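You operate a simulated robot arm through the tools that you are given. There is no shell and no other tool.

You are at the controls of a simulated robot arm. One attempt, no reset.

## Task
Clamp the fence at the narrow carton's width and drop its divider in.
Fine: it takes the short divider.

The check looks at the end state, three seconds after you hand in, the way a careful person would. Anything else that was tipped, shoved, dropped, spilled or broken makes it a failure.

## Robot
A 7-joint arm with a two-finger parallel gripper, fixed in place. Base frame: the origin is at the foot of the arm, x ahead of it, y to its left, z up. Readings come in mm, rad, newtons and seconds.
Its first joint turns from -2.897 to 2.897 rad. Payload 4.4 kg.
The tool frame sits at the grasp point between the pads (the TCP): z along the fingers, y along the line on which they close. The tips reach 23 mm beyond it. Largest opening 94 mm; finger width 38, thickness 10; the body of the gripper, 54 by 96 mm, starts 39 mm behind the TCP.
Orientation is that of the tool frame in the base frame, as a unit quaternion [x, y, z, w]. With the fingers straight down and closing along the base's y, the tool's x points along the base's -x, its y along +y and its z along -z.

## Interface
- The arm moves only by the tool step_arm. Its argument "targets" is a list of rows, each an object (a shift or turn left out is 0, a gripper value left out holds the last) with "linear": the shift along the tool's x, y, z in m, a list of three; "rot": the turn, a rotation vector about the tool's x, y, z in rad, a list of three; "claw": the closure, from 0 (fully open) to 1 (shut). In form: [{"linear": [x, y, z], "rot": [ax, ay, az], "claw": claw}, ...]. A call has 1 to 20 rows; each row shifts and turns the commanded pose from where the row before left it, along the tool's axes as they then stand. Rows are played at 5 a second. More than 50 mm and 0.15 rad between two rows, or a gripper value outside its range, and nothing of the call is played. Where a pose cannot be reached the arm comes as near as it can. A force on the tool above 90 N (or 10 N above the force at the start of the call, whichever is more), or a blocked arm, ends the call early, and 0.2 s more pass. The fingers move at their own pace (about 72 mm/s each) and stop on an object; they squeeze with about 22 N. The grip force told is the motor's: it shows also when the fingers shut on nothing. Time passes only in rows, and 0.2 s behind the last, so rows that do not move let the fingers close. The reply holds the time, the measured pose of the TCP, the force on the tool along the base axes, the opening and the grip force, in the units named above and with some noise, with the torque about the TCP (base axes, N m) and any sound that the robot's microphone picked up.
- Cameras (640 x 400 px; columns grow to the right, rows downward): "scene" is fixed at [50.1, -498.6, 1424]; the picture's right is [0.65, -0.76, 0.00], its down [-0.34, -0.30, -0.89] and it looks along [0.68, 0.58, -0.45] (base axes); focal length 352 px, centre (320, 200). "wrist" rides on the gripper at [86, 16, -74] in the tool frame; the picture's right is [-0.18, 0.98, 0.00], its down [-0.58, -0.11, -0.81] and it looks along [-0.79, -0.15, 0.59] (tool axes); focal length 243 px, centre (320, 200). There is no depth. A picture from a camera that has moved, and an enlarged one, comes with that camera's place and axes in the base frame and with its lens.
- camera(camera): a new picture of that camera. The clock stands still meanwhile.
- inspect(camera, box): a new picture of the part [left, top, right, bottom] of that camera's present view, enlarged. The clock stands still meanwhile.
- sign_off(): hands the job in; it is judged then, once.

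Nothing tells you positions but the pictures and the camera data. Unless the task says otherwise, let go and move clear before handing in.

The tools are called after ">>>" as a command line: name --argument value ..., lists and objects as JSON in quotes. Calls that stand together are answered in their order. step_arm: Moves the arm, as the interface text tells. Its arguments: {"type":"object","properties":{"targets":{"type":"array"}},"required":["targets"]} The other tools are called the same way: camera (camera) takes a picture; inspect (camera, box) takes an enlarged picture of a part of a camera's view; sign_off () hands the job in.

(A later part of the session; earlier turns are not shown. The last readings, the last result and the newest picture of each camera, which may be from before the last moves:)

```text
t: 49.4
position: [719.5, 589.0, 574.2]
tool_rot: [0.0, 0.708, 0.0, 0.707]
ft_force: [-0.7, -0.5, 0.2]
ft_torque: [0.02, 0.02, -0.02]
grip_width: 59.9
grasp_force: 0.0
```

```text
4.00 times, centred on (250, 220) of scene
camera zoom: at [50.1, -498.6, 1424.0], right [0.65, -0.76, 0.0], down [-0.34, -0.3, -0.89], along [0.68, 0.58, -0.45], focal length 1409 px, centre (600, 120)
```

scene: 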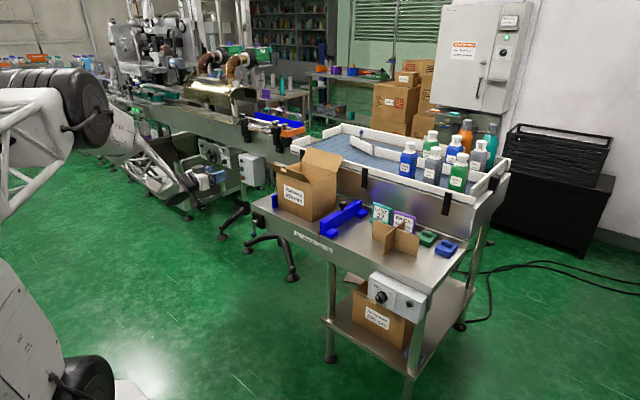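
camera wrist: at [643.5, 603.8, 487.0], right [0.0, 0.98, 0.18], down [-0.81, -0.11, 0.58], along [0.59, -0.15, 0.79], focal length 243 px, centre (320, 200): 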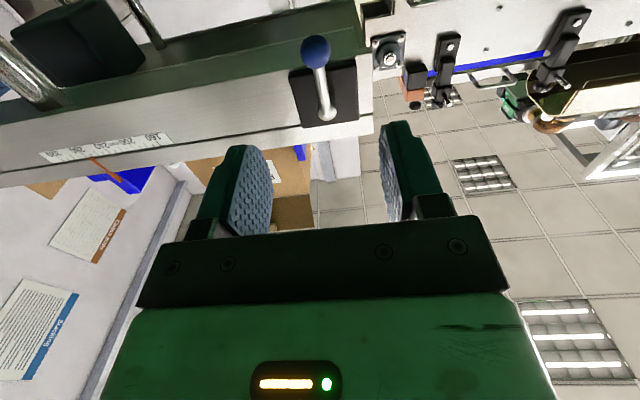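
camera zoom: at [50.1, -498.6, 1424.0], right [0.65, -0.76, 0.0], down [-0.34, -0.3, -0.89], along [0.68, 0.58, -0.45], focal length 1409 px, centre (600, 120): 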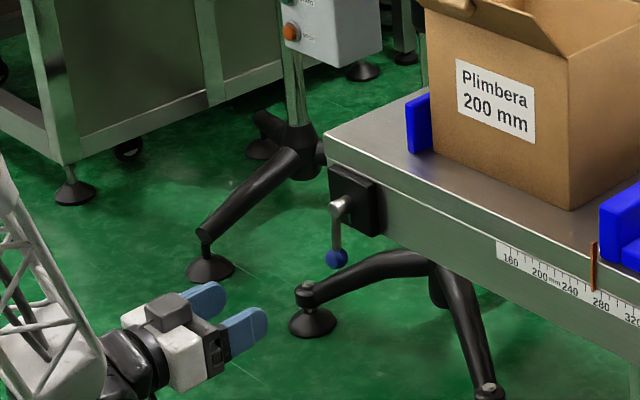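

The ball is at about (868, 583, 580) and the hub axis near z 637. I'll align and move in so the ball sits between the pads, keeping the tips short of the plate.

>>> step_arm --targets '[{"linear": [-0.006, -0.006, 0]}, {"linear": [0, 0, 0.05]}, {"linear": [0, 0, 0.04]}, {"linear": [0, 0, 0.02]}]'

>>> camera --camera "wrist"

>>> inspect --camera "scene" --box '[210, 190, 306, 250]'

```text
t: 50.4
position: [827.9, 581.1, 578.1]
tool_rot: [-0.001, 0.708, 0.0, 0.706]
ft_force: [-0.2, -0.2, 0.0]
ft_torque: [-0.01, 0.0, 0.03]
grip_width: 60.1
grasp_force: 0.1
```

```text
taken
camera wrist: at [753.8, 595.5, 491.4], right [0.0, 0.98, 0.18], down [-0.8, -0.11, 0.58], along [0.59, -0.15, 0.79], focal length 243 px, centre (320, 200)
```

wrist: 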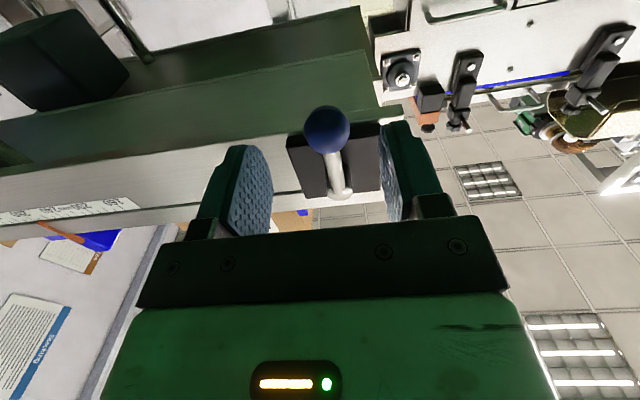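

```text
6.67 times, centred on (258, 220) of scene
camera zoom: at [50.1, -498.6, 1424.0], right [0.65, -0.76, 0.0], down [-0.34, -0.3, -0.89], along [0.68, 0.58, -0.45], focal length 2348 px, centre (733, 67)
```

zoom: 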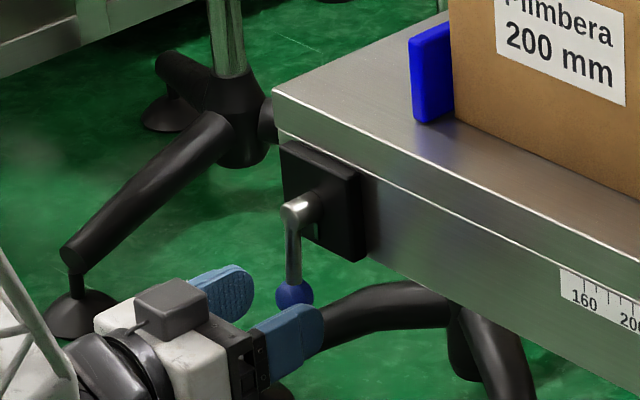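

Ball and fingers line up well. I'll move the last bit forward and close on the ball.

>>> step_arm --targets '[{"linear": [0, 0.002, 0.012]}, {"linear": [0, 0, 0.013]}, {"claw": 1}, {"claw": 1}, {"claw": 1}, {"claw": 1}]'

>>> camera --camera "wrist"

>>> inspect --camera "scene" --box '[210, 190, 306, 250]'

```text
t: 51.8
position: [852.7, 582.9, 575.8]
tool_rot: [-0.002, 0.708, 0.0, 0.706]
ft_force: [7.7, 3.7, -3.0]
ft_torque: [-0.14, 0.06, 0.05]
grip_width: 25.2
grasp_force: 45.1
```

```text
taken
camera wrist: at [777.0, 597.5, 489.5], right [0.0, 0.98, 0.18], down [-0.8, -0.11, 0.58], along [0.59, -0.15, 0.79], focal length 243 px, centre (320, 200)
```

wrist: 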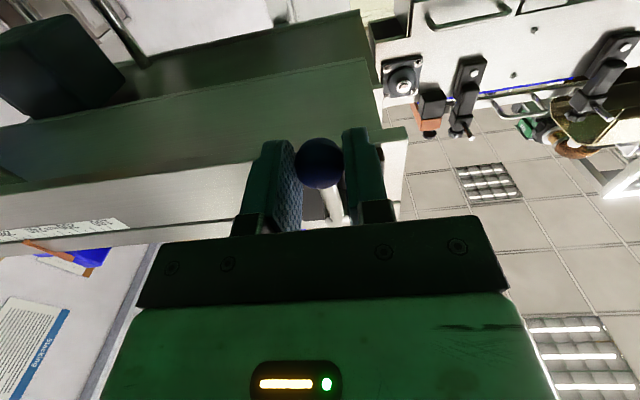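

```text
6.67 times, centred on (258, 220) of scene
camera zoom: at [50.1, -498.6, 1424.0], right [0.65, -0.76, 0.0], down [-0.34, -0.3, -0.89], along [0.68, 0.58, -0.45], focal length 2348 px, centre (733, 67)
```

zoom: 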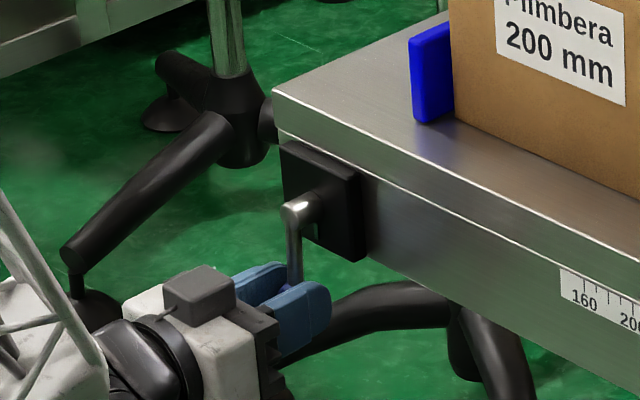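

The ball is held (25 mm). I'll try a small swing of the lever towards +y and watch the force.

>>> step_arm --targets '[{"linear": [-0.0001, 0.003, 0], "rot": [0, 0, 0.05]}, {"linear": [-0.0001, 0.003, 0], "rot": [0, 0, 0.05]}, {"linear": [-0.0001, 0.003, 0], "rot": [0, 0, 0.05]}]'

```text
t: 52.7
position: [852.6, 584.6, 576.0]
tool_rot: [0.054, 0.707, 0.049, 0.704]
ft_force: [-13.4, -35.4, 17.5]
ft_torque: [0.0, -0.36, -0.59]
grip_width: 25.1
grasp_force: 45.0
stopped in row 3: the force on the tool passed its limit at 95 N (the readings are from after the stop); the commanded pose is now the measured one
```

That direction is blocked after 2 mm, so this is the end stop. I'll try the other way.

>>> step_arm --targets '[{"linear": [0, -0.002, 0], "rot": [0, 0, -0.075]}, {"linear": [0, 0, 0], "rot": [0, 0, -0.075]}, {"linear": [-0.0001, -0.003, 0], "rot": [0, 0, -0.05]}, {"linear": [-0.0001, -0.003, 0], "rot": [0, 0, -0.05]}, {"linear": [-0.0001, -0.003, 0], "rot": [0, 0, -0.05]}, {"linear": [-0.0001, -0.003, 0], "rot": [0, 0, -0.05]}]'

```text
t: 54.1
position: [852.2, 571.9, 575.3]
tool_rot: [-0.071, 0.705, -0.074, 0.701]
ft_force: [3.0, 5.9, -7.4]
ft_torque: [-0.41, 0.29, 0.07]
grip_width: 25.1
grasp_force: 45.0
```

It swings freely towards -y. Continuing along the arc.

>>> step_arm --targets '[{"linear": [-0.0003, -0.006, 0], "rot": [0, 0, -0.1]}, {"linear": [-0.0003, -0.006, 0], "rot": [0, 0, -0.1]}, {"linear": [-0.0003, -0.006, 0], "rot": [0, 0, -0.1]}, {"linear": [-0.0003, -0.006, 0], "rot": [0, 0, -0.1]}, {"linear": [-0.0003, -0.006, 0], "rot": [0, 0, -0.1]}]'

>>> inspect --camera "scene" --box '[210, 190, 306, 250]'

```text
t: 55.3
position: [852.3, 544.7, 588.6]
tool_rot: [-0.243, 0.666, -0.246, 0.661]
ft_force: [-9.8, 5.5, -4.4]
ft_torque: [-0.35, 0.22, -0.09]
grip_width: 25.2
grasp_force: 45.3
```

```text
6.67 times, centred on (258, 220) of scene
camera zoom: at [50.1, -498.6, 1424.0], right [0.65, -0.76, 0.0], down [-0.34, -0.3, -0.89], along [0.68, 0.58, -0.45], focal length 2348 px, centre (733, 67)
```

zoom: 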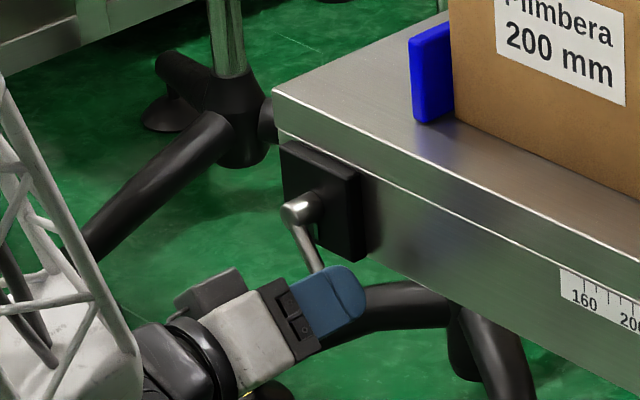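

>>> step_arm --targets '[{"linear": [-0.0003, -0.0063, 0], "rot": [0, 0, -0.1]}, {"linear": [-0.0003, -0.0063, 0], "rot": [0, 0, -0.1]}, {"linear": [-0.0003, -0.0063, 0], "rot": [0, 0, -0.1]}, {"linear": [-0.0003, -0.0063, 0], "rot": [0, 0, -0.1]}]'

>>> inspect --camera "scene" --box '[210, 190, 306, 250]'

```text
t: 56.3
position: [853.4, 530.3, 608.5]
tool_rot: [-0.371, 0.605, -0.372, 0.598]
ft_force: [-16.3, -3.8, -8.4]
ft_torque: [-0.23, 0.07, 0.12]
grip_width: 25.0
grasp_force: 45.2
```

```text
6.67 times, centred on (258, 220) of scene
camera zoom: at [50.1, -498.6, 1424.0], right [0.65, -0.76, 0.0], down [-0.34, -0.3, -0.89], along [0.68, 0.58, -0.45], focal length 2348 px, centre (733, 67)
```

zoom: 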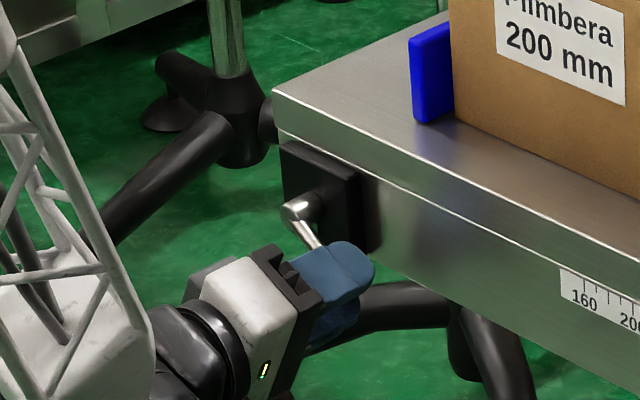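

>>> step_arm --targets '[{"linear": [-0.0003, -0.0063, -0.001], "rot": [0, 0, -0.1]}, {"linear": [-0.0003, -0.0063, -0.001], "rot": [0, 0, -0.1]}, {"linear": [-0.0003, -0.0063, 0], "rot": [0, 0, -0.1]}, {"linear": [-0.0003, -0.0063, 0], "rot": [0, 0, -0.1]}, {"linear": [-0.0003, -0.0063, 0], "rot": [0, 0, -0.1]}]'

>>> inspect --camera "scene" --box '[210, 190, 306, 250]'

```text
t: 57.5
position: [848.4, 522.4, 636.4]
tool_rot: [0.511, -0.494, 0.508, -0.487]
ft_force: [23.2, 16.3, -39.4]
ft_torque: [0.07, 0.51, 0.46]
grip_width: 25.0
grasp_force: 44.8
```

```text
6.67 times, centred on (258, 220) of scene
camera zoom: at [50.1, -498.6, 1424.0], right [0.65, -0.76, 0.0], down [-0.34, -0.3, -0.89], along [0.68, 0.58, -0.45], focal length 2348 px, centre (733, 67)
```

zoom: 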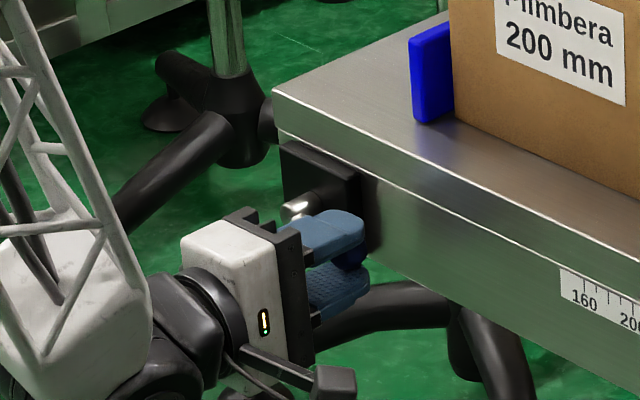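

The lever is horizontal and resistance is rising. I'll nudge once more to confirm it is the end stop.

>>> step_arm --targets '[{"linear": [0, -0.003, 0], "rot": [0, 0, 0]}, {"linear": [0, -0.002, 0]}]'

```text
t: 58.2
position: [847.5, 520.8, 636.4]
tool_rot: [0.513, -0.494, 0.507, -0.485]
ft_force: [23.2, 13.5, -25.6]
ft_torque: [-0.11, 0.33, 0.36]
grip_width: 25.5
grasp_force: 45.4
stopped in row 2: the force on the tool passed its limit at 92 N (the readings are from after the stop); the commanded pose is now the measured one
```

That is the stop at horizontal, so the clamp should be released. I'll open and back straight out.

>>> step_arm --targets '[{"claw": 0.45}, {"claw": 0.45}, {"claw": 0.45}, {"linear": [0, 0, -0.03]}, {"linear": [0, 0, -0.05]}, {"linear": [0, 0, -0.05]}]'

>>> inspect --camera "scene" --box '[210, 180, 338, 260]'

```text
t: 59.6
position: [718.7, 522.2, 637.2]
tool_rot: [0.512, -0.495, 0.507, -0.485]
ft_force: [-0.5, -0.3, 0.5]
ft_torque: [-0.03, 0.0, -0.01]
grip_width: 51.5
grasp_force: 0.1
```

```text
5.00 times, centred on (274, 220) of scene
camera zoom: at [50.1, -498.6, 1424.0], right [0.65, -0.76, 0.0], down [-0.34, -0.3, -0.89], along [0.68, 0.58, -0.45], focal length 1761 px, centre (550, 100)
```

zoom: 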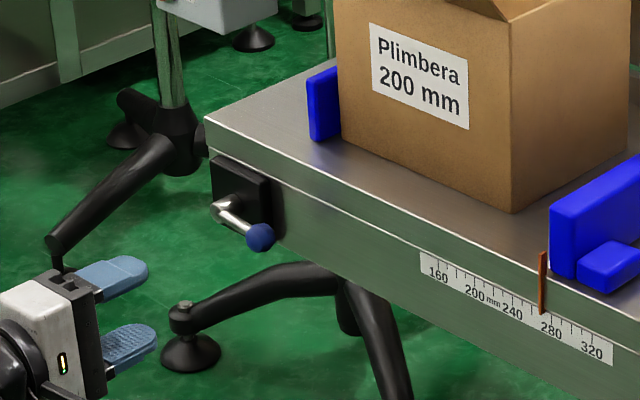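

The lever stays horizontal. I'll return the tool to pointing down, camera on the -y side, and go back to the fence.

>>> step_arm --targets '[{"rot": [0, 0, 0.034], "claw": 1}, {"rot": [-0.15, 0, 0]}, {"rot": [-0.15, 0, 0]}, {"rot": [-0.15, 0, 0]}, {"rot": [-0.15, 0, 0]}, {"rot": [-0.15, 0, 0]}, {"rot": [-0.15, 0, 0]}, {"rot": [-0.15, 0, 0]}, {"rot": [-0.15, 0, 0]}, {"rot": [-0.15, 0, 0]}, {"rot": [-0.15, 0, 0]}, {"rot": [-0.0708, 0, 0]}, {"linear": [0, 0, -0.048]}, {"linear": [0, 0, -0.048]}, {"linear": [0, 0, -0.048]}, {"linear": [0, 0, -0.048]}]'

```text
t: 63.0
position: [721.0, 527.4, 832.8]
tool_rot: [-0.706, 0.709, 0.003, -0.006]
ft_force: [-0.2, 0.5, -1.1]
ft_torque: [0.0, -0.02, 0.01]
grip_width: 0.0
grasp_force: 22.4
```

>>> step_arm --targets '[{"rot": [0.0126, -0.0042, -0.004]}, {"linear": [0.05, 0, 0]}, {"linear": [0.05, 0, 0]}, {"linear": [0.05, 0, 0]}, {"linear": [0.05, 0, 0]}, {"linear": [0.05, 0, 0]}, {"linear": [0.05, 0, 0]}, {"linear": [0.05, 0, 0]}, {"linear": [0.017, 0, 0]}, {"linear": [0, -0.05, 0]}, {"linear": [0, -0.05, 0]}, {"linear": [0, -0.05, 0]}, {"linear": [0, -0.05, 0]}, {"linear": [0, -0.042, 0]}]'

```text
t: 66.0
position: [958.7, 158.6, 832.2]
tool_rot: [0.708, -0.706, 0.001, -0.001]
ft_force: [-0.2, -0.1, 0.6]
ft_torque: [0.01, -0.04, -0.02]
grip_width: 0.1
grasp_force: 22.1
```

>>> step_arm --targets '[{"linear": [0, -0.003, 0.035]}, {"linear": [0, 0, 0.035]}, {"linear": [-0.015, 0, 0]}, {"linear": [-0.015, 0, 0]}, {"linear": [-0.005, 0, 0]}, {"linear": [-0.005, 0, 0]}, {"linear": [-0.005, 0, 0]}, {"linear": [-0.005, 0, 0]}]'

>>> inspect --camera "scene" --box '[270, 180, 398, 260]'

```text
t: 67.8
position: [963.9, 206.4, 760.0]
tool_rot: [0.707, -0.707, 0.0, 0.001]
ft_force: [-2.1, -3.4, -0.9]
ft_torque: [0.02, -0.01, 0.05]
grip_width: 0.1
grasp_force: 21.4
```

```text
5.00 times, centred on (334, 220) of scene
camera zoom: at [50.1, -498.6, 1424.0], right [0.65, -0.76, 0.0], down [-0.34, -0.3, -0.89], along [0.68, 0.58, -0.45], focal length 1761 px, centre (250, 100)
```

zoom: 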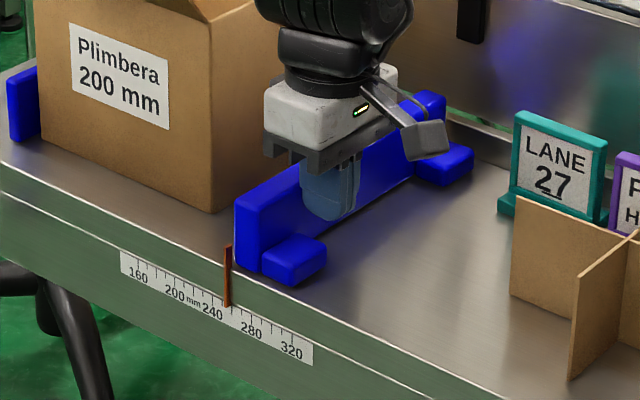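

The fence slides now, reading about 255. Continuing slowly.

>>> step_arm --targets '[{"linear": [-0.005, 0, 0]}, {"linear": [-0.005, 0, 0]}, {"linear": [-0.005, 0, 0]}, {"linear": [-0.005, 0, 0]}, {"linear": [-0.005, 0, 0]}, {"linear": [-0.005, 0, 0]}, {"linear": [-0.005, 0, 0]}, {"linear": [-0.005, 0, 0]}]'

>>> inspect --camera "scene" --box '[286, 200, 350, 240]'

```text
t: 69.6
position: [964.6, 246.1, 761.2]
tool_rot: [-0.706, 0.708, 0.0, 0.0]
ft_force: [-0.9, -2.1, -1.1]
ft_torque: [-0.04, 0.02, 0.03]
grip_width: 0.0
grasp_force: 22.3
```

```text
10.00 times, centred on (318, 220) of scene
camera zoom: at [50.1, -498.6, 1424.0], right [0.65, -0.76, 0.0], down [-0.34, -0.3, -0.89], along [0.68, 0.58, -0.45], focal length 3522 px, centre (340, 0)
```

zoom: 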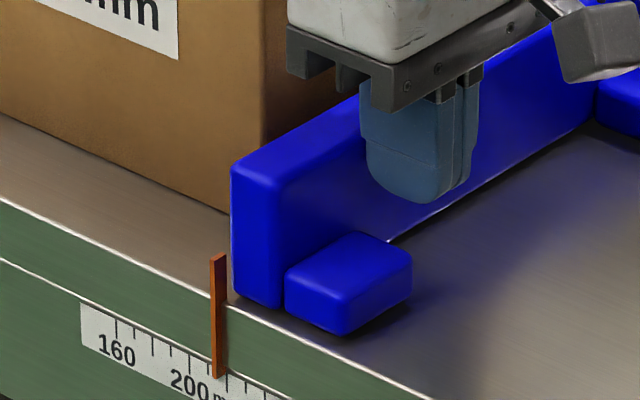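

Reading about 216 now. I'll go 12 mm more, then finish in 1 mm steps.

>>> step_arm --targets '[{"linear": [-0.004, 0, 0]}, {"linear": [-0.004, 0, 0]}, {"linear": [-0.004, 0, 0]}, {}]'

>>> inspect --camera "scene" --box '[290, 210, 322, 230]'

>>> inspect --camera "scene" --box '[286, 200, 350, 240]'

>>> camera --camera "wrist"

```text
t: 70.6
position: [965.8, 257.7, 762.1]
tool_rot: [-0.707, 0.708, 0.0, 0.0]
ft_force: [0.7, -2.5, -0.2]
ft_torque: [-0.05, -0.03, -0.02]
grip_width: 0.0
grasp_force: 21.7
```

```text
16.00 times, centred on (306, 220) of scene
camera zoom: at [50.1, -498.6, 1424.0], right [0.65, -0.76, 0.0], down [-0.34, -0.3, -0.89], along [0.68, 0.58, -0.45], focal length 5636 px, centre (544, -120)
```

zoom: 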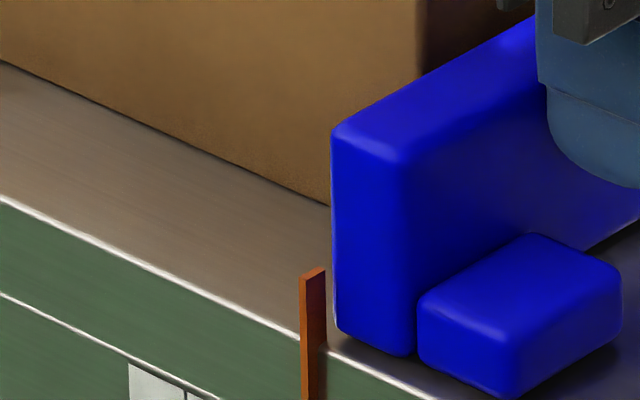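

```text
10.00 times, centred on (318, 220) of scene
camera zoom: at [50.1, -498.6, 1424.0], right [0.65, -0.76, 0.0], down [-0.34, -0.3, -0.89], along [0.68, 0.58, -0.45], focal length 3522 px, centre (340, 0)
```

zoom: 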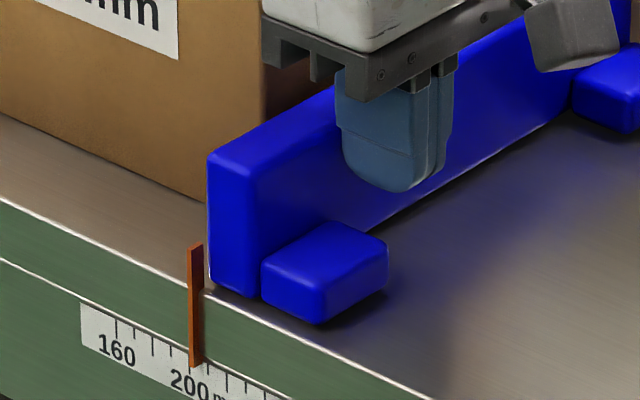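

```text
taken
camera wrist: at [947.4, 170.5, 835.8], right [-0.98, 0.18, 0.0], down [0.11, 0.58, 0.81], along [0.15, 0.79, -0.59], focal length 243 px, centre (320, 200)
```

wrist: 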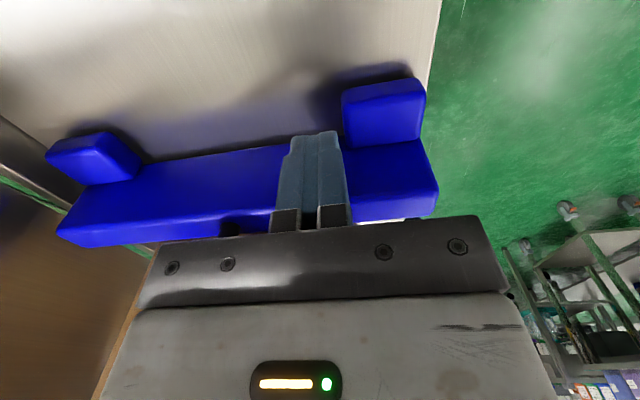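

About 204 now, with a small gap left to the carton. I'll close it in 1 mm steps while watching the force.

>>> step_arm --targets '[{"linear": [-0.001, 0, 0]}, {"linear": [-0.001, 0, 0]}, {"linear": [-0.001, 0, 0]}, {}]'

>>> inspect --camera "scene" --box '[290, 215, 322, 235]'

>>> inspect --camera "scene" --box '[260, 190, 324, 230]'

```text
t: 71.6
position: [964.1, 260.6, 760.9]
tool_rot: [0.707, -0.707, 0.0, 0.0]
ft_force: [1.9, -4.0, 1.2]
ft_torque: [0.06, -0.01, -0.04]
grip_width: 0.1
grasp_force: 22.0
```

```text
16.00 times, centred on (306, 225) of scene
camera zoom: at [50.1, -498.6, 1424.0], right [0.65, -0.76, 0.0], down [-0.34, -0.3, -0.89], along [0.68, 0.58, -0.45], focal length 5636 px, centre (544, -200)
```

zoom: 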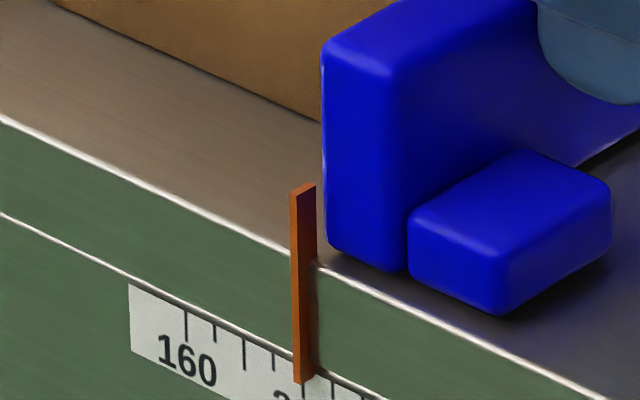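

```text
10.00 times, centred on (292, 210) of scene
camera zoom: at [50.1, -498.6, 1424.0], right [0.65, -0.76, 0.0], down [-0.34, -0.3, -0.89], along [0.68, 0.58, -0.45], focal length 3522 px, centre (600, 100)
```

zoom: 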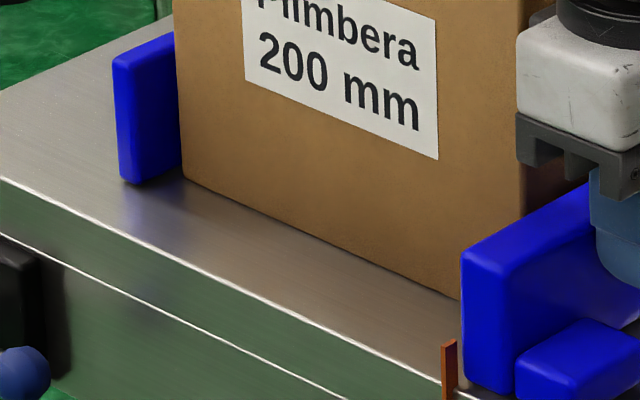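

The pointer looks within a couple of mm of 200. One more millimetre, watching for contact with the carton.

>>> step_arm --targets '[{"linear": [-0.001, 0, 0]}, {}]'

>>> inspect --camera "scene" --box '[290, 215, 322, 235]'

```text
t: 72.2
position: [963.9, 262.4, 760.8]
tool_rot: [-0.707, 0.707, 0.0, 0.0]
ft_force: [1.5, -3.0, -3.7]
ft_torque: [-0.04, -0.03, -0.08]
grip_width: 0.0
grasp_force: 22.1
```

```text
16.00 times, centred on (306, 225) of scene
camera zoom: at [50.1, -498.6, 1424.0], right [0.65, -0.76, 0.0], down [-0.34, -0.3, -0.89], along [0.68, 0.58, -0.45], focal length 5636 px, centre (544, -200)
```

zoom: 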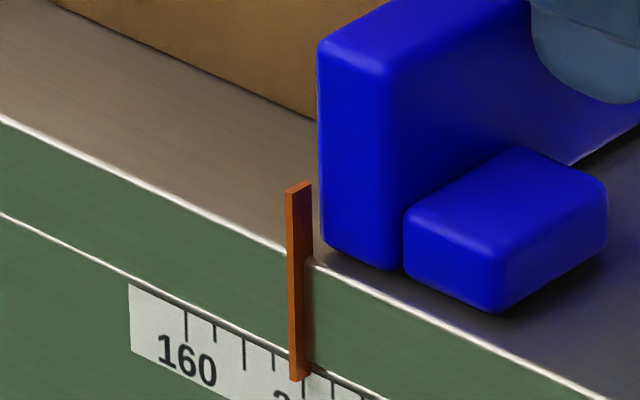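

>>> step_arm --targets '[{"linear": [-0.001, 0, 0]}, {}]'

>>> inspect --camera "scene" --box '[290, 205, 322, 225]'

>>> inspect --camera "scene" --box '[290, 215, 322, 235]'

```text
t: 72.8
position: [964.3, 264.5, 761.2]
tool_rot: [0.707, -0.707, -0.001, 0.0]
ft_force: [-1.5, -3.4, 0.0]
ft_torque: [-0.05, -0.02, 0.01]
grip_width: 0.1
grasp_force: 22.6
```

```text
16.00 times, centred on (306, 215) of scene
camera zoom: at [50.1, -498.6, 1424.0], right [0.65, -0.76, 0.0], down [-0.34, -0.3, -0.89], along [0.68, 0.58, -0.45], focal length 5636 px, centre (544, -40)
```

zoom: 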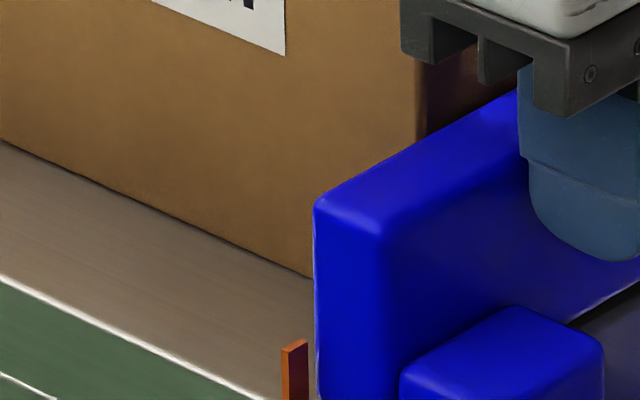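

```text
16.00 times, centred on (306, 225) of scene
camera zoom: at [50.1, -498.6, 1424.0], right [0.65, -0.76, 0.0], down [-0.34, -0.3, -0.89], along [0.68, 0.58, -0.45], focal length 5636 px, centre (544, -200)
```

zoom: 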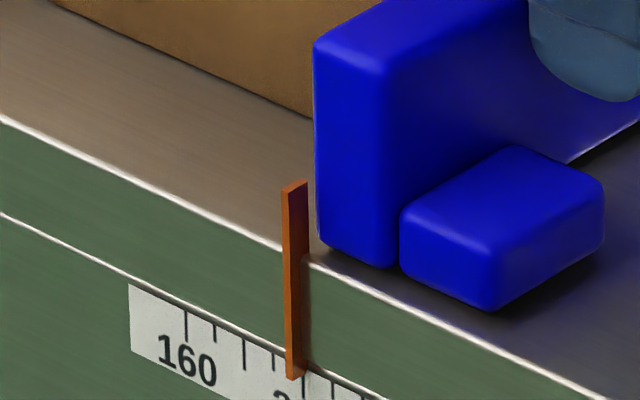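

The pointer now reads very close to 200. I'll back off and read it straight from the front.

>>> step_arm --targets '[{"linear": [0.02, 0, 0]}, {"linear": [0.02, 0, 0]}, {"linear": [0, 0, -0.05]}, {"linear": [0, 0, -0.05]}, {"linear": [0, 0, -0.05]}, {"linear": [0, 0.05, 0]}, {"linear": [0, 0.05, 0]}, {"linear": [0, 0.05, 0]}, {"linear": [0, 0.05, 0]}, {"linear": [0, 0.05, 0]}, {"linear": [-0.05, 0, 0]}, {"linear": [-0.03, 0, 0]}]'

>>> step_arm --targets '[{"rot": [0, 0, 0.15]}, {"rot": [0, 0, 0.15]}, {"rot": [0, 0, 0.15]}, {"rot": [0, 0, 0.15]}, {"rot": [0, 0, 0.15]}, {"rot": [0, 0, 0.15]}, {"rot": [0, 0, 0.15]}, {"rot": [0, 0, 0.15]}, {"rot": [0, 0, 0.15]}, {"rot": [0, 0, 0.15]}, {"rot": [0, 0, 0.0708]}]'

>>> camera --camera "wrist"

>>> inspect --camera "wrist" --box '[260, 70, 420, 170]'

```text
t: 75.4
position: [714.1, 303.3, 909.7]
tool_rot: [0.707, -0.707, 0.0, 0.0]
ft_force: [-0.9, 0.4, 1.0]
ft_torque: [-0.01, -0.01, -0.01]
grip_width: 0.1
grasp_force: 21.7
```

```text
t: 77.8
position: [714.1, 302.5, 911.8]
tool_rot: [0.0, 1.0, 0.0, 0.0]
ft_force: [0.2, 0.1, -1.0]
ft_torque: [0.03, -0.02, -0.01]
grip_width: 0.0
grasp_force: 22.0
```

```text
taken
camera wrist: at [627.8, 318.5, 985.7], right [0.19, 0.98, 0.0], down [0.58, -0.11, 0.81], along [0.79, -0.15, -0.59], focal length 243 px, centre (320, 200)
```

wrist: 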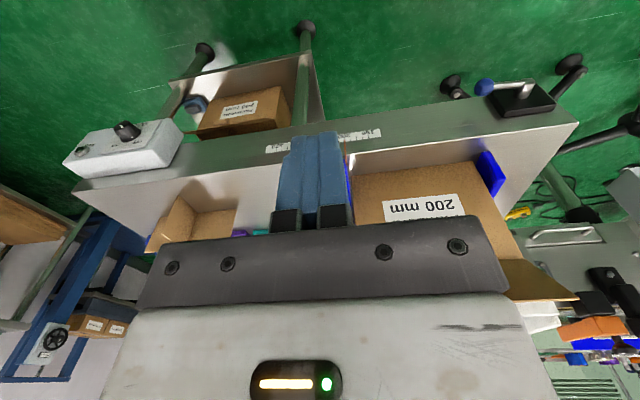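

```text
4.00 times, centred on (340, 120) of wrist
camera zoom: at [627.8, 318.5, 985.7], right [0.19, 0.98, 0.0], down [0.58, -0.11, 0.81], along [0.79, -0.15, -0.59], focal length 970 px, centre (240, 520)
```

zoom: 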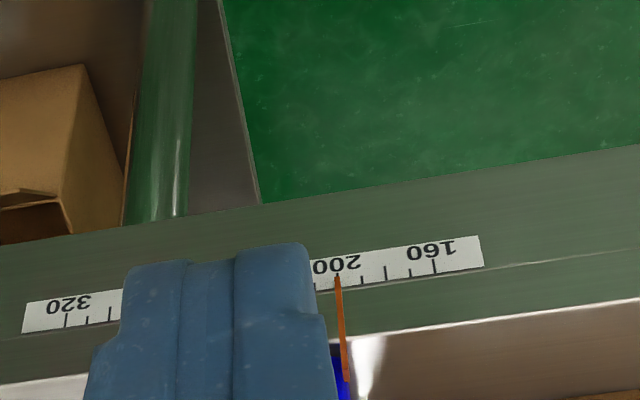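

>>> inspect --camera "wrist" --box '[330, 122, 394, 162]'

>>> inspect --camera "wrist" --box '[336, 122, 360, 137]'

```text
10.00 times, centred on (362, 142) of wrist
camera zoom: at [627.8, 318.5, 985.7], right [0.19, 0.98, 0.0], down [0.58, -0.11, 0.81], along [0.79, -0.15, -0.59], focal length 2426 px, centre (-100, 780)
```

zoom: 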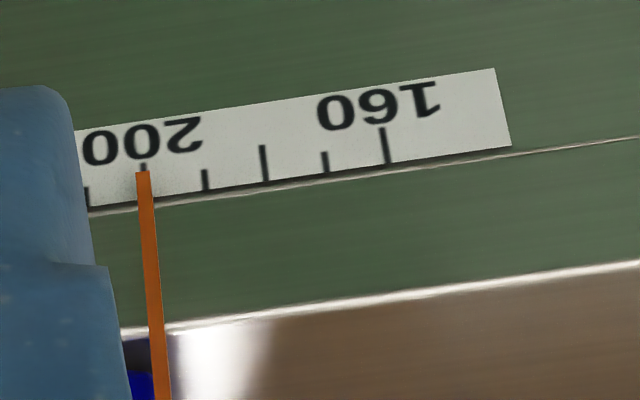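

```text
16.00 times, centred on (348, 130) of wrist
camera zoom: at [627.8, 318.5, 985.7], right [0.19, 0.98, 0.0], down [0.58, -0.11, 0.81], along [0.79, -0.15, -0.59], focal length 3882 px, centre (-128, 1328)
```

zoom: 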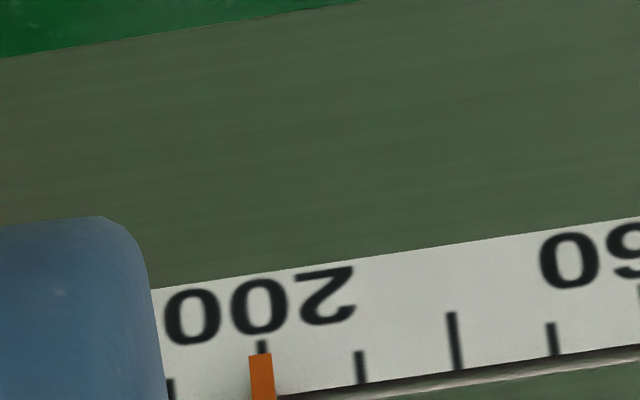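

From straight in front the pointer sits exactly on the 200 mark. Now to clamp: bring the tool horizontal again and take hold of the lever ball at about (866, 521, 637).

>>> step_arm --targets '[{"linear": [0, 0.05, 0], "claw": 0.45}, {"linear": [0, 0.05, 0]}, {"linear": [0, 0.05, 0]}, {"linear": [0, 0.05, 0]}, {"linear": [0, 0.019, 0]}, {"rot": [0, -0.15, 0]}, {"rot": [0, -0.15, 0]}, {"rot": [0, -0.15, 0]}, {"rot": [0, -0.15, 0]}, {"rot": [0, -0.15, 0]}, {"rot": [0, -0.15, 0]}, {"rot": [0, -0.15, 0]}, {"rot": [0, -0.15, 0]}, {"rot": [0, -0.15, 0]}, {"rot": [0, -0.15, 0]}, {"rot": [0, -0.0708, 0]}]'

>>> step_arm --targets '[{"linear": [0.05, 0, 0]}, {"linear": [0.05, 0, 0]}, {"linear": [0.05, 0, 0]}, {"linear": [0.05, 0, 0]}, {"linear": [0.05, 0, 0]}, {"linear": [0.025, 0, 0]}, {"rot": [0, 0, -0.15]}, {"rot": [0, 0, -0.15]}, {"rot": [0, 0, -0.15]}, {"rot": [0, 0, -0.15]}, {"rot": [0, 0, -0.15]}, {"rot": [0, 0, -0.15]}, {"rot": [0, 0, -0.15]}, {"rot": [0, 0, -0.15]}, {"rot": [0, 0, -0.15]}, {"rot": [0, 0, -0.15]}, {"rot": [0, 0, -0.0708]}]'

>>> camera --camera "wrist"

>>> inspect --camera "scene" --box '[210, 180, 338, 260]'

```text
t: 81.2
position: [714.1, 523.4, 912.9]
tool_rot: [0.0, 0.707, 0.001, 0.708]
ft_force: [0.0, 0.0, 0.9]
ft_torque: [0.03, 0.02, -0.05]
grip_width: 51.7
grasp_force: 0.0
```

```text
t: 84.8
position: [713.5, 522.9, 637.3]
tool_rot: [0.501, -0.5, 0.5, -0.499]
ft_force: [-0.2, 0.6, 0.0]
ft_torque: [0.02, -0.01, 0.03]
grip_width: 51.7
grasp_force: 0.1
```

```text
taken
camera wrist: at [638.4, 435.0, 620.3], right [0.0, 0.18, -0.98], down [-0.81, 0.58, 0.11], along [0.59, 0.79, 0.15], focal length 243 px, centre (320, 200)
```

wrist: 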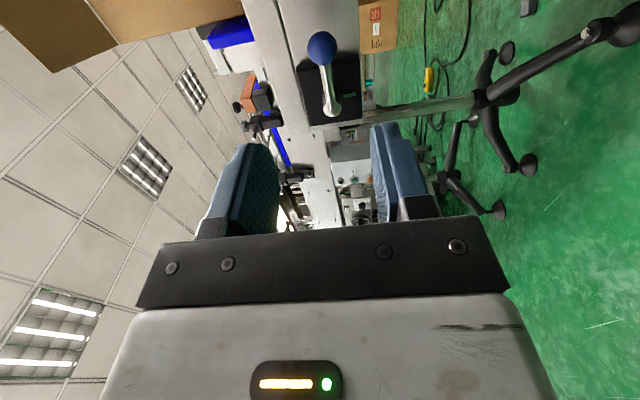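

```text
5.00 times, centred on (274, 220) of scene
camera zoom: at [50.1, -498.6, 1424.0], right [0.65, -0.76, 0.0], down [-0.34, -0.3, -0.89], along [0.68, 0.58, -0.45], focal length 1761 px, centre (550, 100)
```

zoom: 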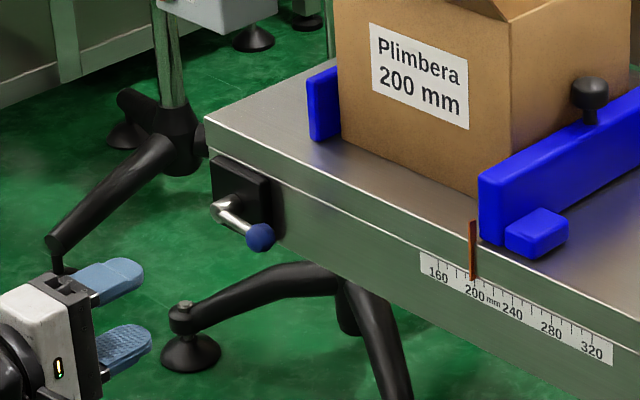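

Now forward onto the ball and close.

>>> step_arm --targets '[{"linear": [0, 0, 0.05]}, {"linear": [0, 0, 0.05]}, {"linear": [0, 0, 0.025]}, {"linear": [0, 0, 0.012]}, {"claw": 1}, {"claw": 1}, {"claw": 1}]'

```text
t: 86.4
position: [850.3, 522.4, 634.8]
tool_rot: [0.501, -0.499, 0.499, -0.5]
ft_force: [13.9, 7.3, -19.0]
ft_torque: [-0.24, 0.29, 0.21]
grip_width: 24.9
grasp_force: 45.0
```

Held. Swinging the lever back down.

>>> step_arm --targets '[{"linear": [-0.0003, 0.0062, 0], "rot": [0, 0, 0.1]}, {"linear": [-0.0003, 0.0062, 0], "rot": [0, 0, 0.1]}, {"linear": [-0.0003, 0.0062, 0], "rot": [0, 0, 0.1]}, {"linear": [-0.0003, 0.0062, 0], "rot": [0, 0, 0.1]}, {"linear": [-0.0003, 0.0062, 0], "rot": [0, 0, 0.1]}, {"linear": [-0.0003, 0.0062, 0], "rot": [0, 0, 0.1]}, {"linear": [-0.0003, 0.0062, 0], "rot": [0, 0, 0.1]}, {"linear": [-0.0003, 0.0062, 0], "rot": [0, 0, 0.1]}]'

```text
t: 88.2
position: [851.6, 541.7, 590.9]
tool_rot: [-0.266, 0.655, -0.264, 0.656]
ft_force: [19.3, -1.5, -7.8]
ft_torque: [-0.26, 0.02, 0.21]
grip_width: 25.2
grasp_force: 45.1
```

>>> step_arm --targets '[{"linear": [-0.0003, 0.0062, 0], "rot": [0, 0, 0.1]}, {"linear": [-0.0003, 0.0062, 0], "rot": [0, 0, 0.1]}, {"linear": [-0.0003, 0.0062, 0], "rot": [0, 0, 0.1]}, {"linear": [-0.0003, 0.0062, 0], "rot": [0, 0, 0.1]}, {"linear": [-0.0003, 0.0062, 0], "rot": [0, 0, 0.1]}, {"linear": [-0.0003, 0.0062, 0], "rot": [0, 0, 0.1]}, {"linear": [-0.0003, 0.0062, 0], "rot": [0, 0, 0.1]}, {"linear": [0, 0.004, 0], "rot": [0, 0, 0.05]}]'

>>> inspect --camera "scene" --box '[210, 190, 306, 250]'

```text
t: 90.0
position: [850.8, 585.5, 573.8]
tool_rot: [-0.007, 0.708, -0.007, 0.707]
ft_force: [12.5, -10.9, -12.8]
ft_torque: [-0.17, 0.24, -0.09]
grip_width: 25.1
grasp_force: 44.9
```

```text
6.67 times, centred on (258, 220) of scene
camera zoom: at [50.1, -498.6, 1424.0], right [0.65, -0.76, 0.0], down [-0.34, -0.3, -0.89], along [0.68, 0.58, -0.45], focal length 2348 px, centre (733, 67)
```

zoom: 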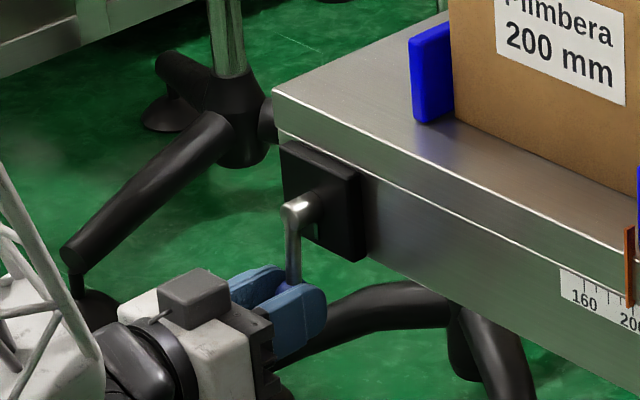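

The lever is down and meeting its stop. A small extra push to seat it, then release and back out.

>>> step_arm --targets '[{"linear": [0, 0.002, 0]}, {"linear": [0, -0.002, 0]}, {"claw": 0.36}, {"claw": 0.36}, {"claw": 0.36}, {"linear": [0, 0, -0.03]}, {"linear": [0, 0, -0.05]}, {"linear": [0, 0, -0.05]}]'

>>> inspect --camera "scene" --box '[210, 180, 338, 260]'

>>> camera --camera "wrist"

```text
t: 91.8
position: [721.8, 585.8, 572.7]
tool_rot: [-0.008, 0.707, -0.007, 0.707]
ft_force: [-0.6, -0.1, -0.8]
ft_torque: [0.0, 0.01, -0.01]
grip_width: 60.4
grasp_force: 0.0
```

```text
5.00 times, centred on (274, 220) of scene
camera zoom: at [50.1, -498.6, 1424.0], right [0.65, -0.76, 0.0], down [-0.34, -0.3, -0.89], along [0.68, 0.58, -0.45], focal length 1761 px, centre (550, 100)
```

zoom: 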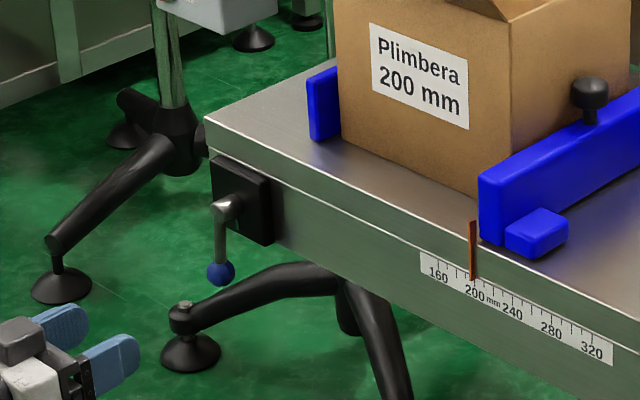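

```text
taken
camera wrist: at [646.8, 599.2, 485.6], right [0.0, 0.99, 0.16], down [-0.81, -0.1, 0.58], along [0.59, -0.13, 0.79], focal length 243 px, centre (320, 200)
```

wrist: 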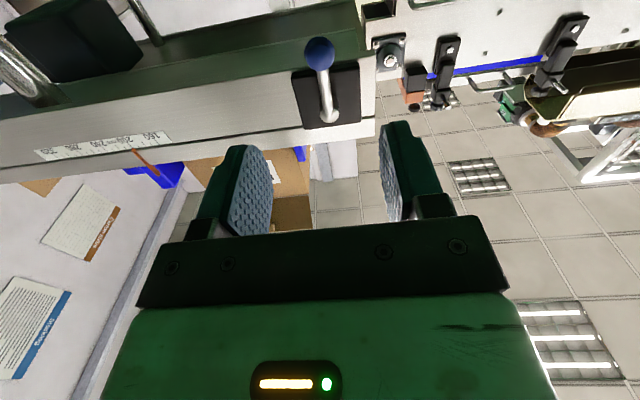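

The clamp lever is back down and the pointer still reads 200. Next is the divider: I'll untilt the tool, rise, and take a quarter turn so the fingers close along x on its long plate.

>>> step_arm --targets '[{"rot": [0, 0, 0.021]}, {"rot": [0, 0.15, 0]}, {"rot": [0, 0.15, 0]}, {"rot": [0, 0.15, 0]}, {"rot": [0, 0.15, 0]}, {"rot": [0, 0.15, 0]}, {"rot": [0, 0.15, 0]}, {"rot": [0, 0.15, 0]}, {"rot": [0, 0.15, 0]}, {"rot": [0, 0.15, 0]}, {"rot": [0, 0.15, 0]}, {"rot": [0, 0.0708, 0]}, {"linear": [0, 0, -0.05]}, {"linear": [0, 0, -0.05]}, {"linear": [0, 0, -0.05]}, {"linear": [0, 0, -0.05]}, {"linear": [0, 0, -0.05]}, {"linear": [0, 0, -0.05]}, {"linear": [0, 0, -0.05]}, {"linear": [0, 0, -0.05]}]'

>>> step_arm --targets '[{"linear": [0, -0.05, 0]}, {"linear": [0, -0.05, 0]}, {"linear": [0, -0.05, 0]}, {"linear": [0, -0.05, 0]}, {"linear": [0, -0.05, 0]}, {"linear": [0, -0.05, 0]}, {"linear": [0, -0.05, 0]}, {"linear": [0, -0.05, 0]}, {"linear": [0, -0.05, 0]}, {"linear": [0, -0.05, 0]}, {"linear": [0, -0.05, 0]}, {"linear": [0, -0.035, 0]}, {"linear": [-0.05, 0, 0]}, {"linear": [-0.03, 0, 0]}]'

>>> camera --camera "wrist"

>>> inspect --camera "wrist" --box '[220, 40, 420, 165]'

```text
t: 96.0
position: [717.9, 583.4, 977.6]
tool_rot: [0.0, 1.0, 0.001, -0.001]
ft_force: [0.1, -0.2, -1.3]
ft_torque: [-0.02, -0.01, 0.01]
grip_width: 60.4
grasp_force: 0.0
```

```text
t: 99.0
position: [804.3, -4.6, 973.2]
tool_rot: [0.001, 1.0, 0.0, 0.0]
ft_force: [-0.4, -0.2, 0.5]
ft_torque: [-0.01, 0.0, -0.01]
grip_width: 60.1
grasp_force: 0.1
```

```text
taken
camera wrist: at [716.3, 10.8, 1047.3], right [0.18, 0.98, 0.0], down [0.58, -0.11, 0.81], along [0.79, -0.15, -0.59], focal length 243 px, centre (320, 200)
```

wrist: 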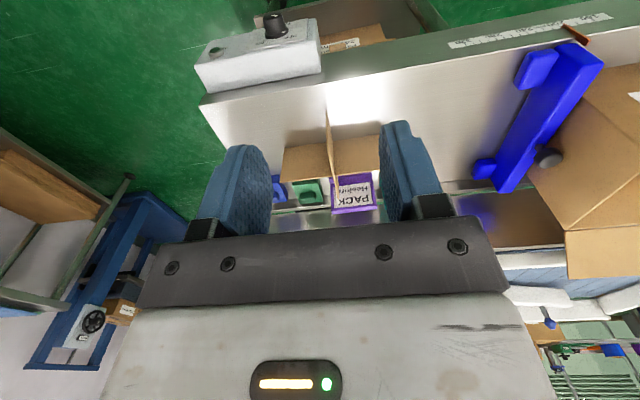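

```text
3.20 times, centred on (320, 102) of wrist
camera zoom: at [716.3, 10.8, 1047.3], right [0.18, 0.98, 0.0], down [0.58, -0.11, 0.81], along [0.79, -0.15, -0.59], focal length 776 px, centre (320, 512)
```

zoom: 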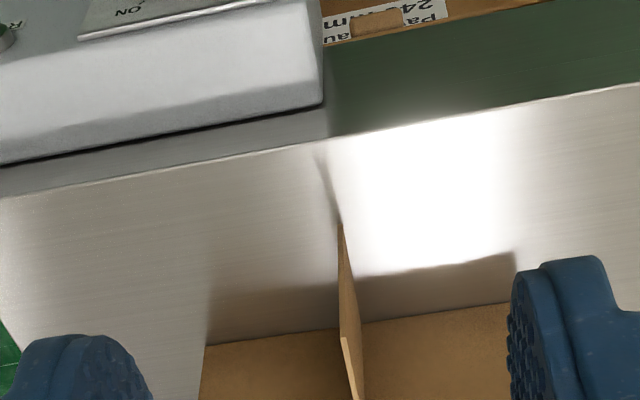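

The divider's long plate is at x about 1005, from y -110 to 70, with the centre at y about -20. Taking the quarter turn and moving above its +y half.

>>> step_arm --targets '[{"rot": [0, 0, 0.15], "claw": 0.45}, {"rot": [0, 0, 0.15]}, {"rot": [0, 0, 0.15]}, {"rot": [0, 0, 0.15]}, {"rot": [0, 0, 0.15]}, {"rot": [0, 0, 0.15]}, {"rot": [0, 0, 0.15]}, {"rot": [0, 0, 0.15]}, {"rot": [0, 0, 0.15]}, {"rot": [0, 0, 0.15]}, {"rot": [0, 0, 0.0708]}, {"linear": [0.033, 0, 0]}, {"linear": [0, 0.05, 0]}, {"linear": [0, 0.05, 0]}, {"linear": [0, 0.05, 0]}, {"linear": [0, 0.05, 0]}, {"linear": [0, 0, 0.05]}, {"linear": [0, 0, 0.03]}]'

>>> camera --camera "wrist"

>>> inspect --camera "scene" --box '[330, 150, 490, 250]'

```text
t: 102.8
position: [999.5, 27.5, 895.8]
tool_rot: [0.706, 0.708, 0.001, 0.001]
ft_force: [0.5, 1.9, 0.9]
ft_torque: [-0.02, 0.03, -0.01]
grip_width: 51.7
grasp_force: 0.1
```

```text
taken
camera wrist: at [1015.3, 113.0, 969.6], right [0.98, -0.18, 0.0], down [-0.11, -0.58, 0.81], along [-0.15, -0.79, -0.59], focal length 243 px, centre (320, 200)
```

wrist: 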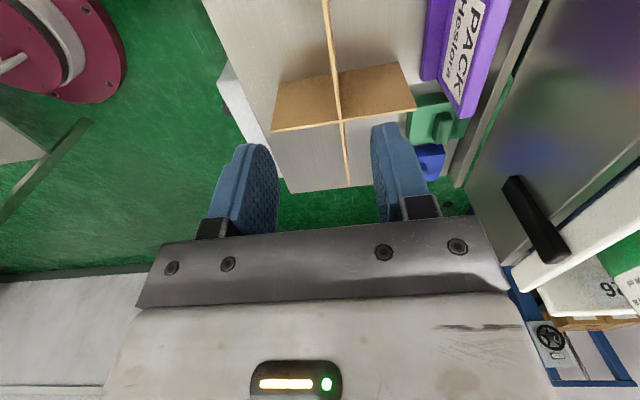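

```text
4.00 times, centred on (410, 200) of scene
camera zoom: at [50.1, -498.6, 1424.0], right [0.65, -0.76, 0.0], down [-0.34, -0.3, -0.89], along [0.68, 0.58, -0.45], focal length 1409 px, centre (-40, 200)
```

zoom: 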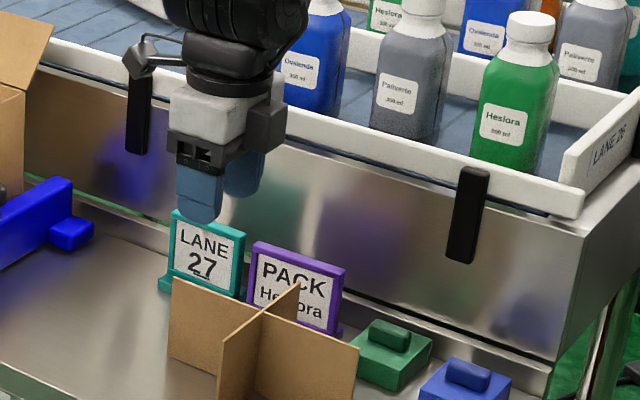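

The long plate runs at x about 1009, parallel to y. I'll centre over it and lower, keeping clear of the purple sign.

>>> step_arm --targets '[{"linear": [0.003, 0.009, 0]}, {"linear": [0, 0, 0.04]}, {"linear": [0, 0, 0.03]}]'

>>> camera --camera "wrist"

>>> inspect --camera "scene" --box '[340, 170, 468, 250]'

```text
t: 103.6
position: [1010.2, 34.7, 825.9]
tool_rot: [0.706, 0.708, 0.001, 0.0]
ft_force: [-0.8, -0.2, 0.6]
ft_torque: [-0.01, 0.01, 0.01]
grip_width: 51.8
grasp_force: 0.1
```

```text
taken
camera wrist: at [1026.0, 120.6, 900.2], right [0.98, -0.18, 0.0], down [-0.11, -0.58, 0.81], along [-0.15, -0.79, -0.59], focal length 243 px, centre (320, 200)
```

wrist: 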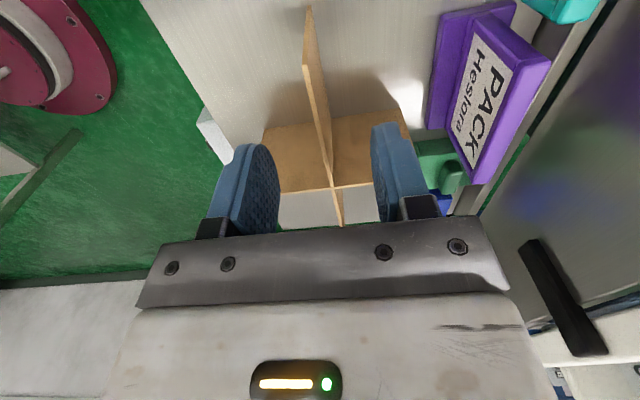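

```text
5.00 times, centred on (404, 210) of scene
camera zoom: at [50.1, -498.6, 1424.0], right [0.65, -0.76, 0.0], down [-0.34, -0.3, -0.89], along [0.68, 0.58, -0.45], focal length 1761 px, centre (-100, 150)
```

zoom: 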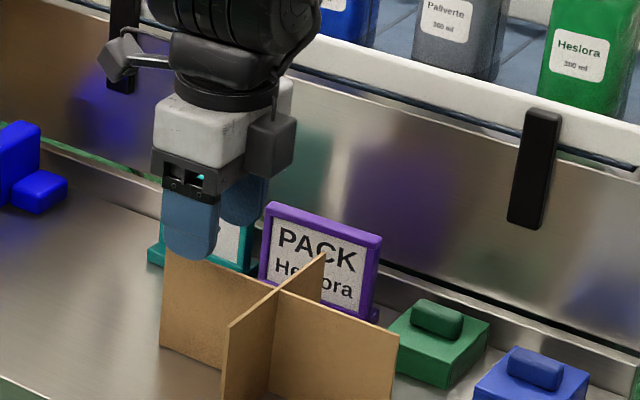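

The plate is centred between the fingers. I'll lower 52 mm and close.

>>> step_arm --targets '[{"linear": [0, -0.001, 0.03]}, {"linear": [0, 0, 0.022]}, {}, {"claw": 1}, {"claw": 1}, {"claw": 1}, {"claw": 1}]'

>>> camera --camera "wrist"

>>> inspect --camera "scene" --box '[340, 170, 468, 250]'

```text
t: 105.2
position: [1010.2, 36.5, 771.7]
tool_rot: [0.706, 0.708, 0.0, 0.0]
ft_force: [0.7, 0.4, 0.3]
ft_torque: [0.05, 0.0, 0.03]
grip_width: 2.9
grasp_force: 22.2
```

```text
taken
camera wrist: at [1025.0, 121.6, 845.6], right [0.98, -0.18, 0.0], down [-0.11, -0.58, 0.81], along [-0.15, -0.79, -0.59], focal length 243 px, centre (320, 200)
```

wrist: 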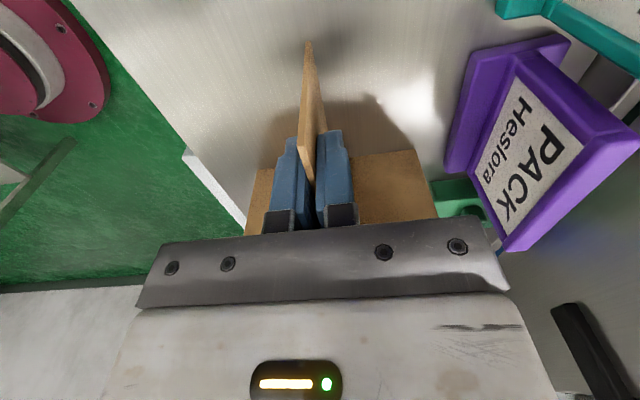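

```text
5.00 times, centred on (404, 210) of scene
camera zoom: at [50.1, -498.6, 1424.0], right [0.65, -0.76, 0.0], down [-0.34, -0.3, -0.89], along [0.68, 0.58, -0.45], focal length 1761 px, centre (-100, 150)
```

zoom: 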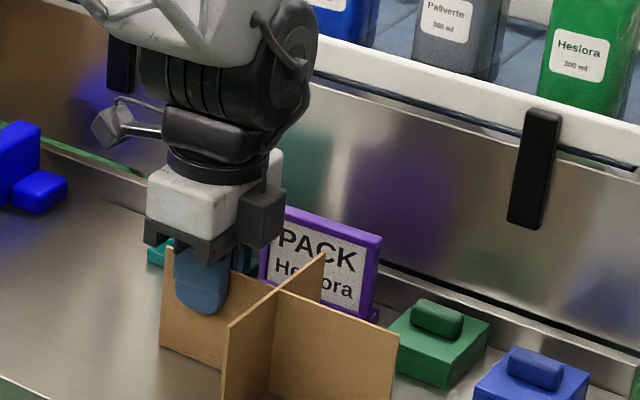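

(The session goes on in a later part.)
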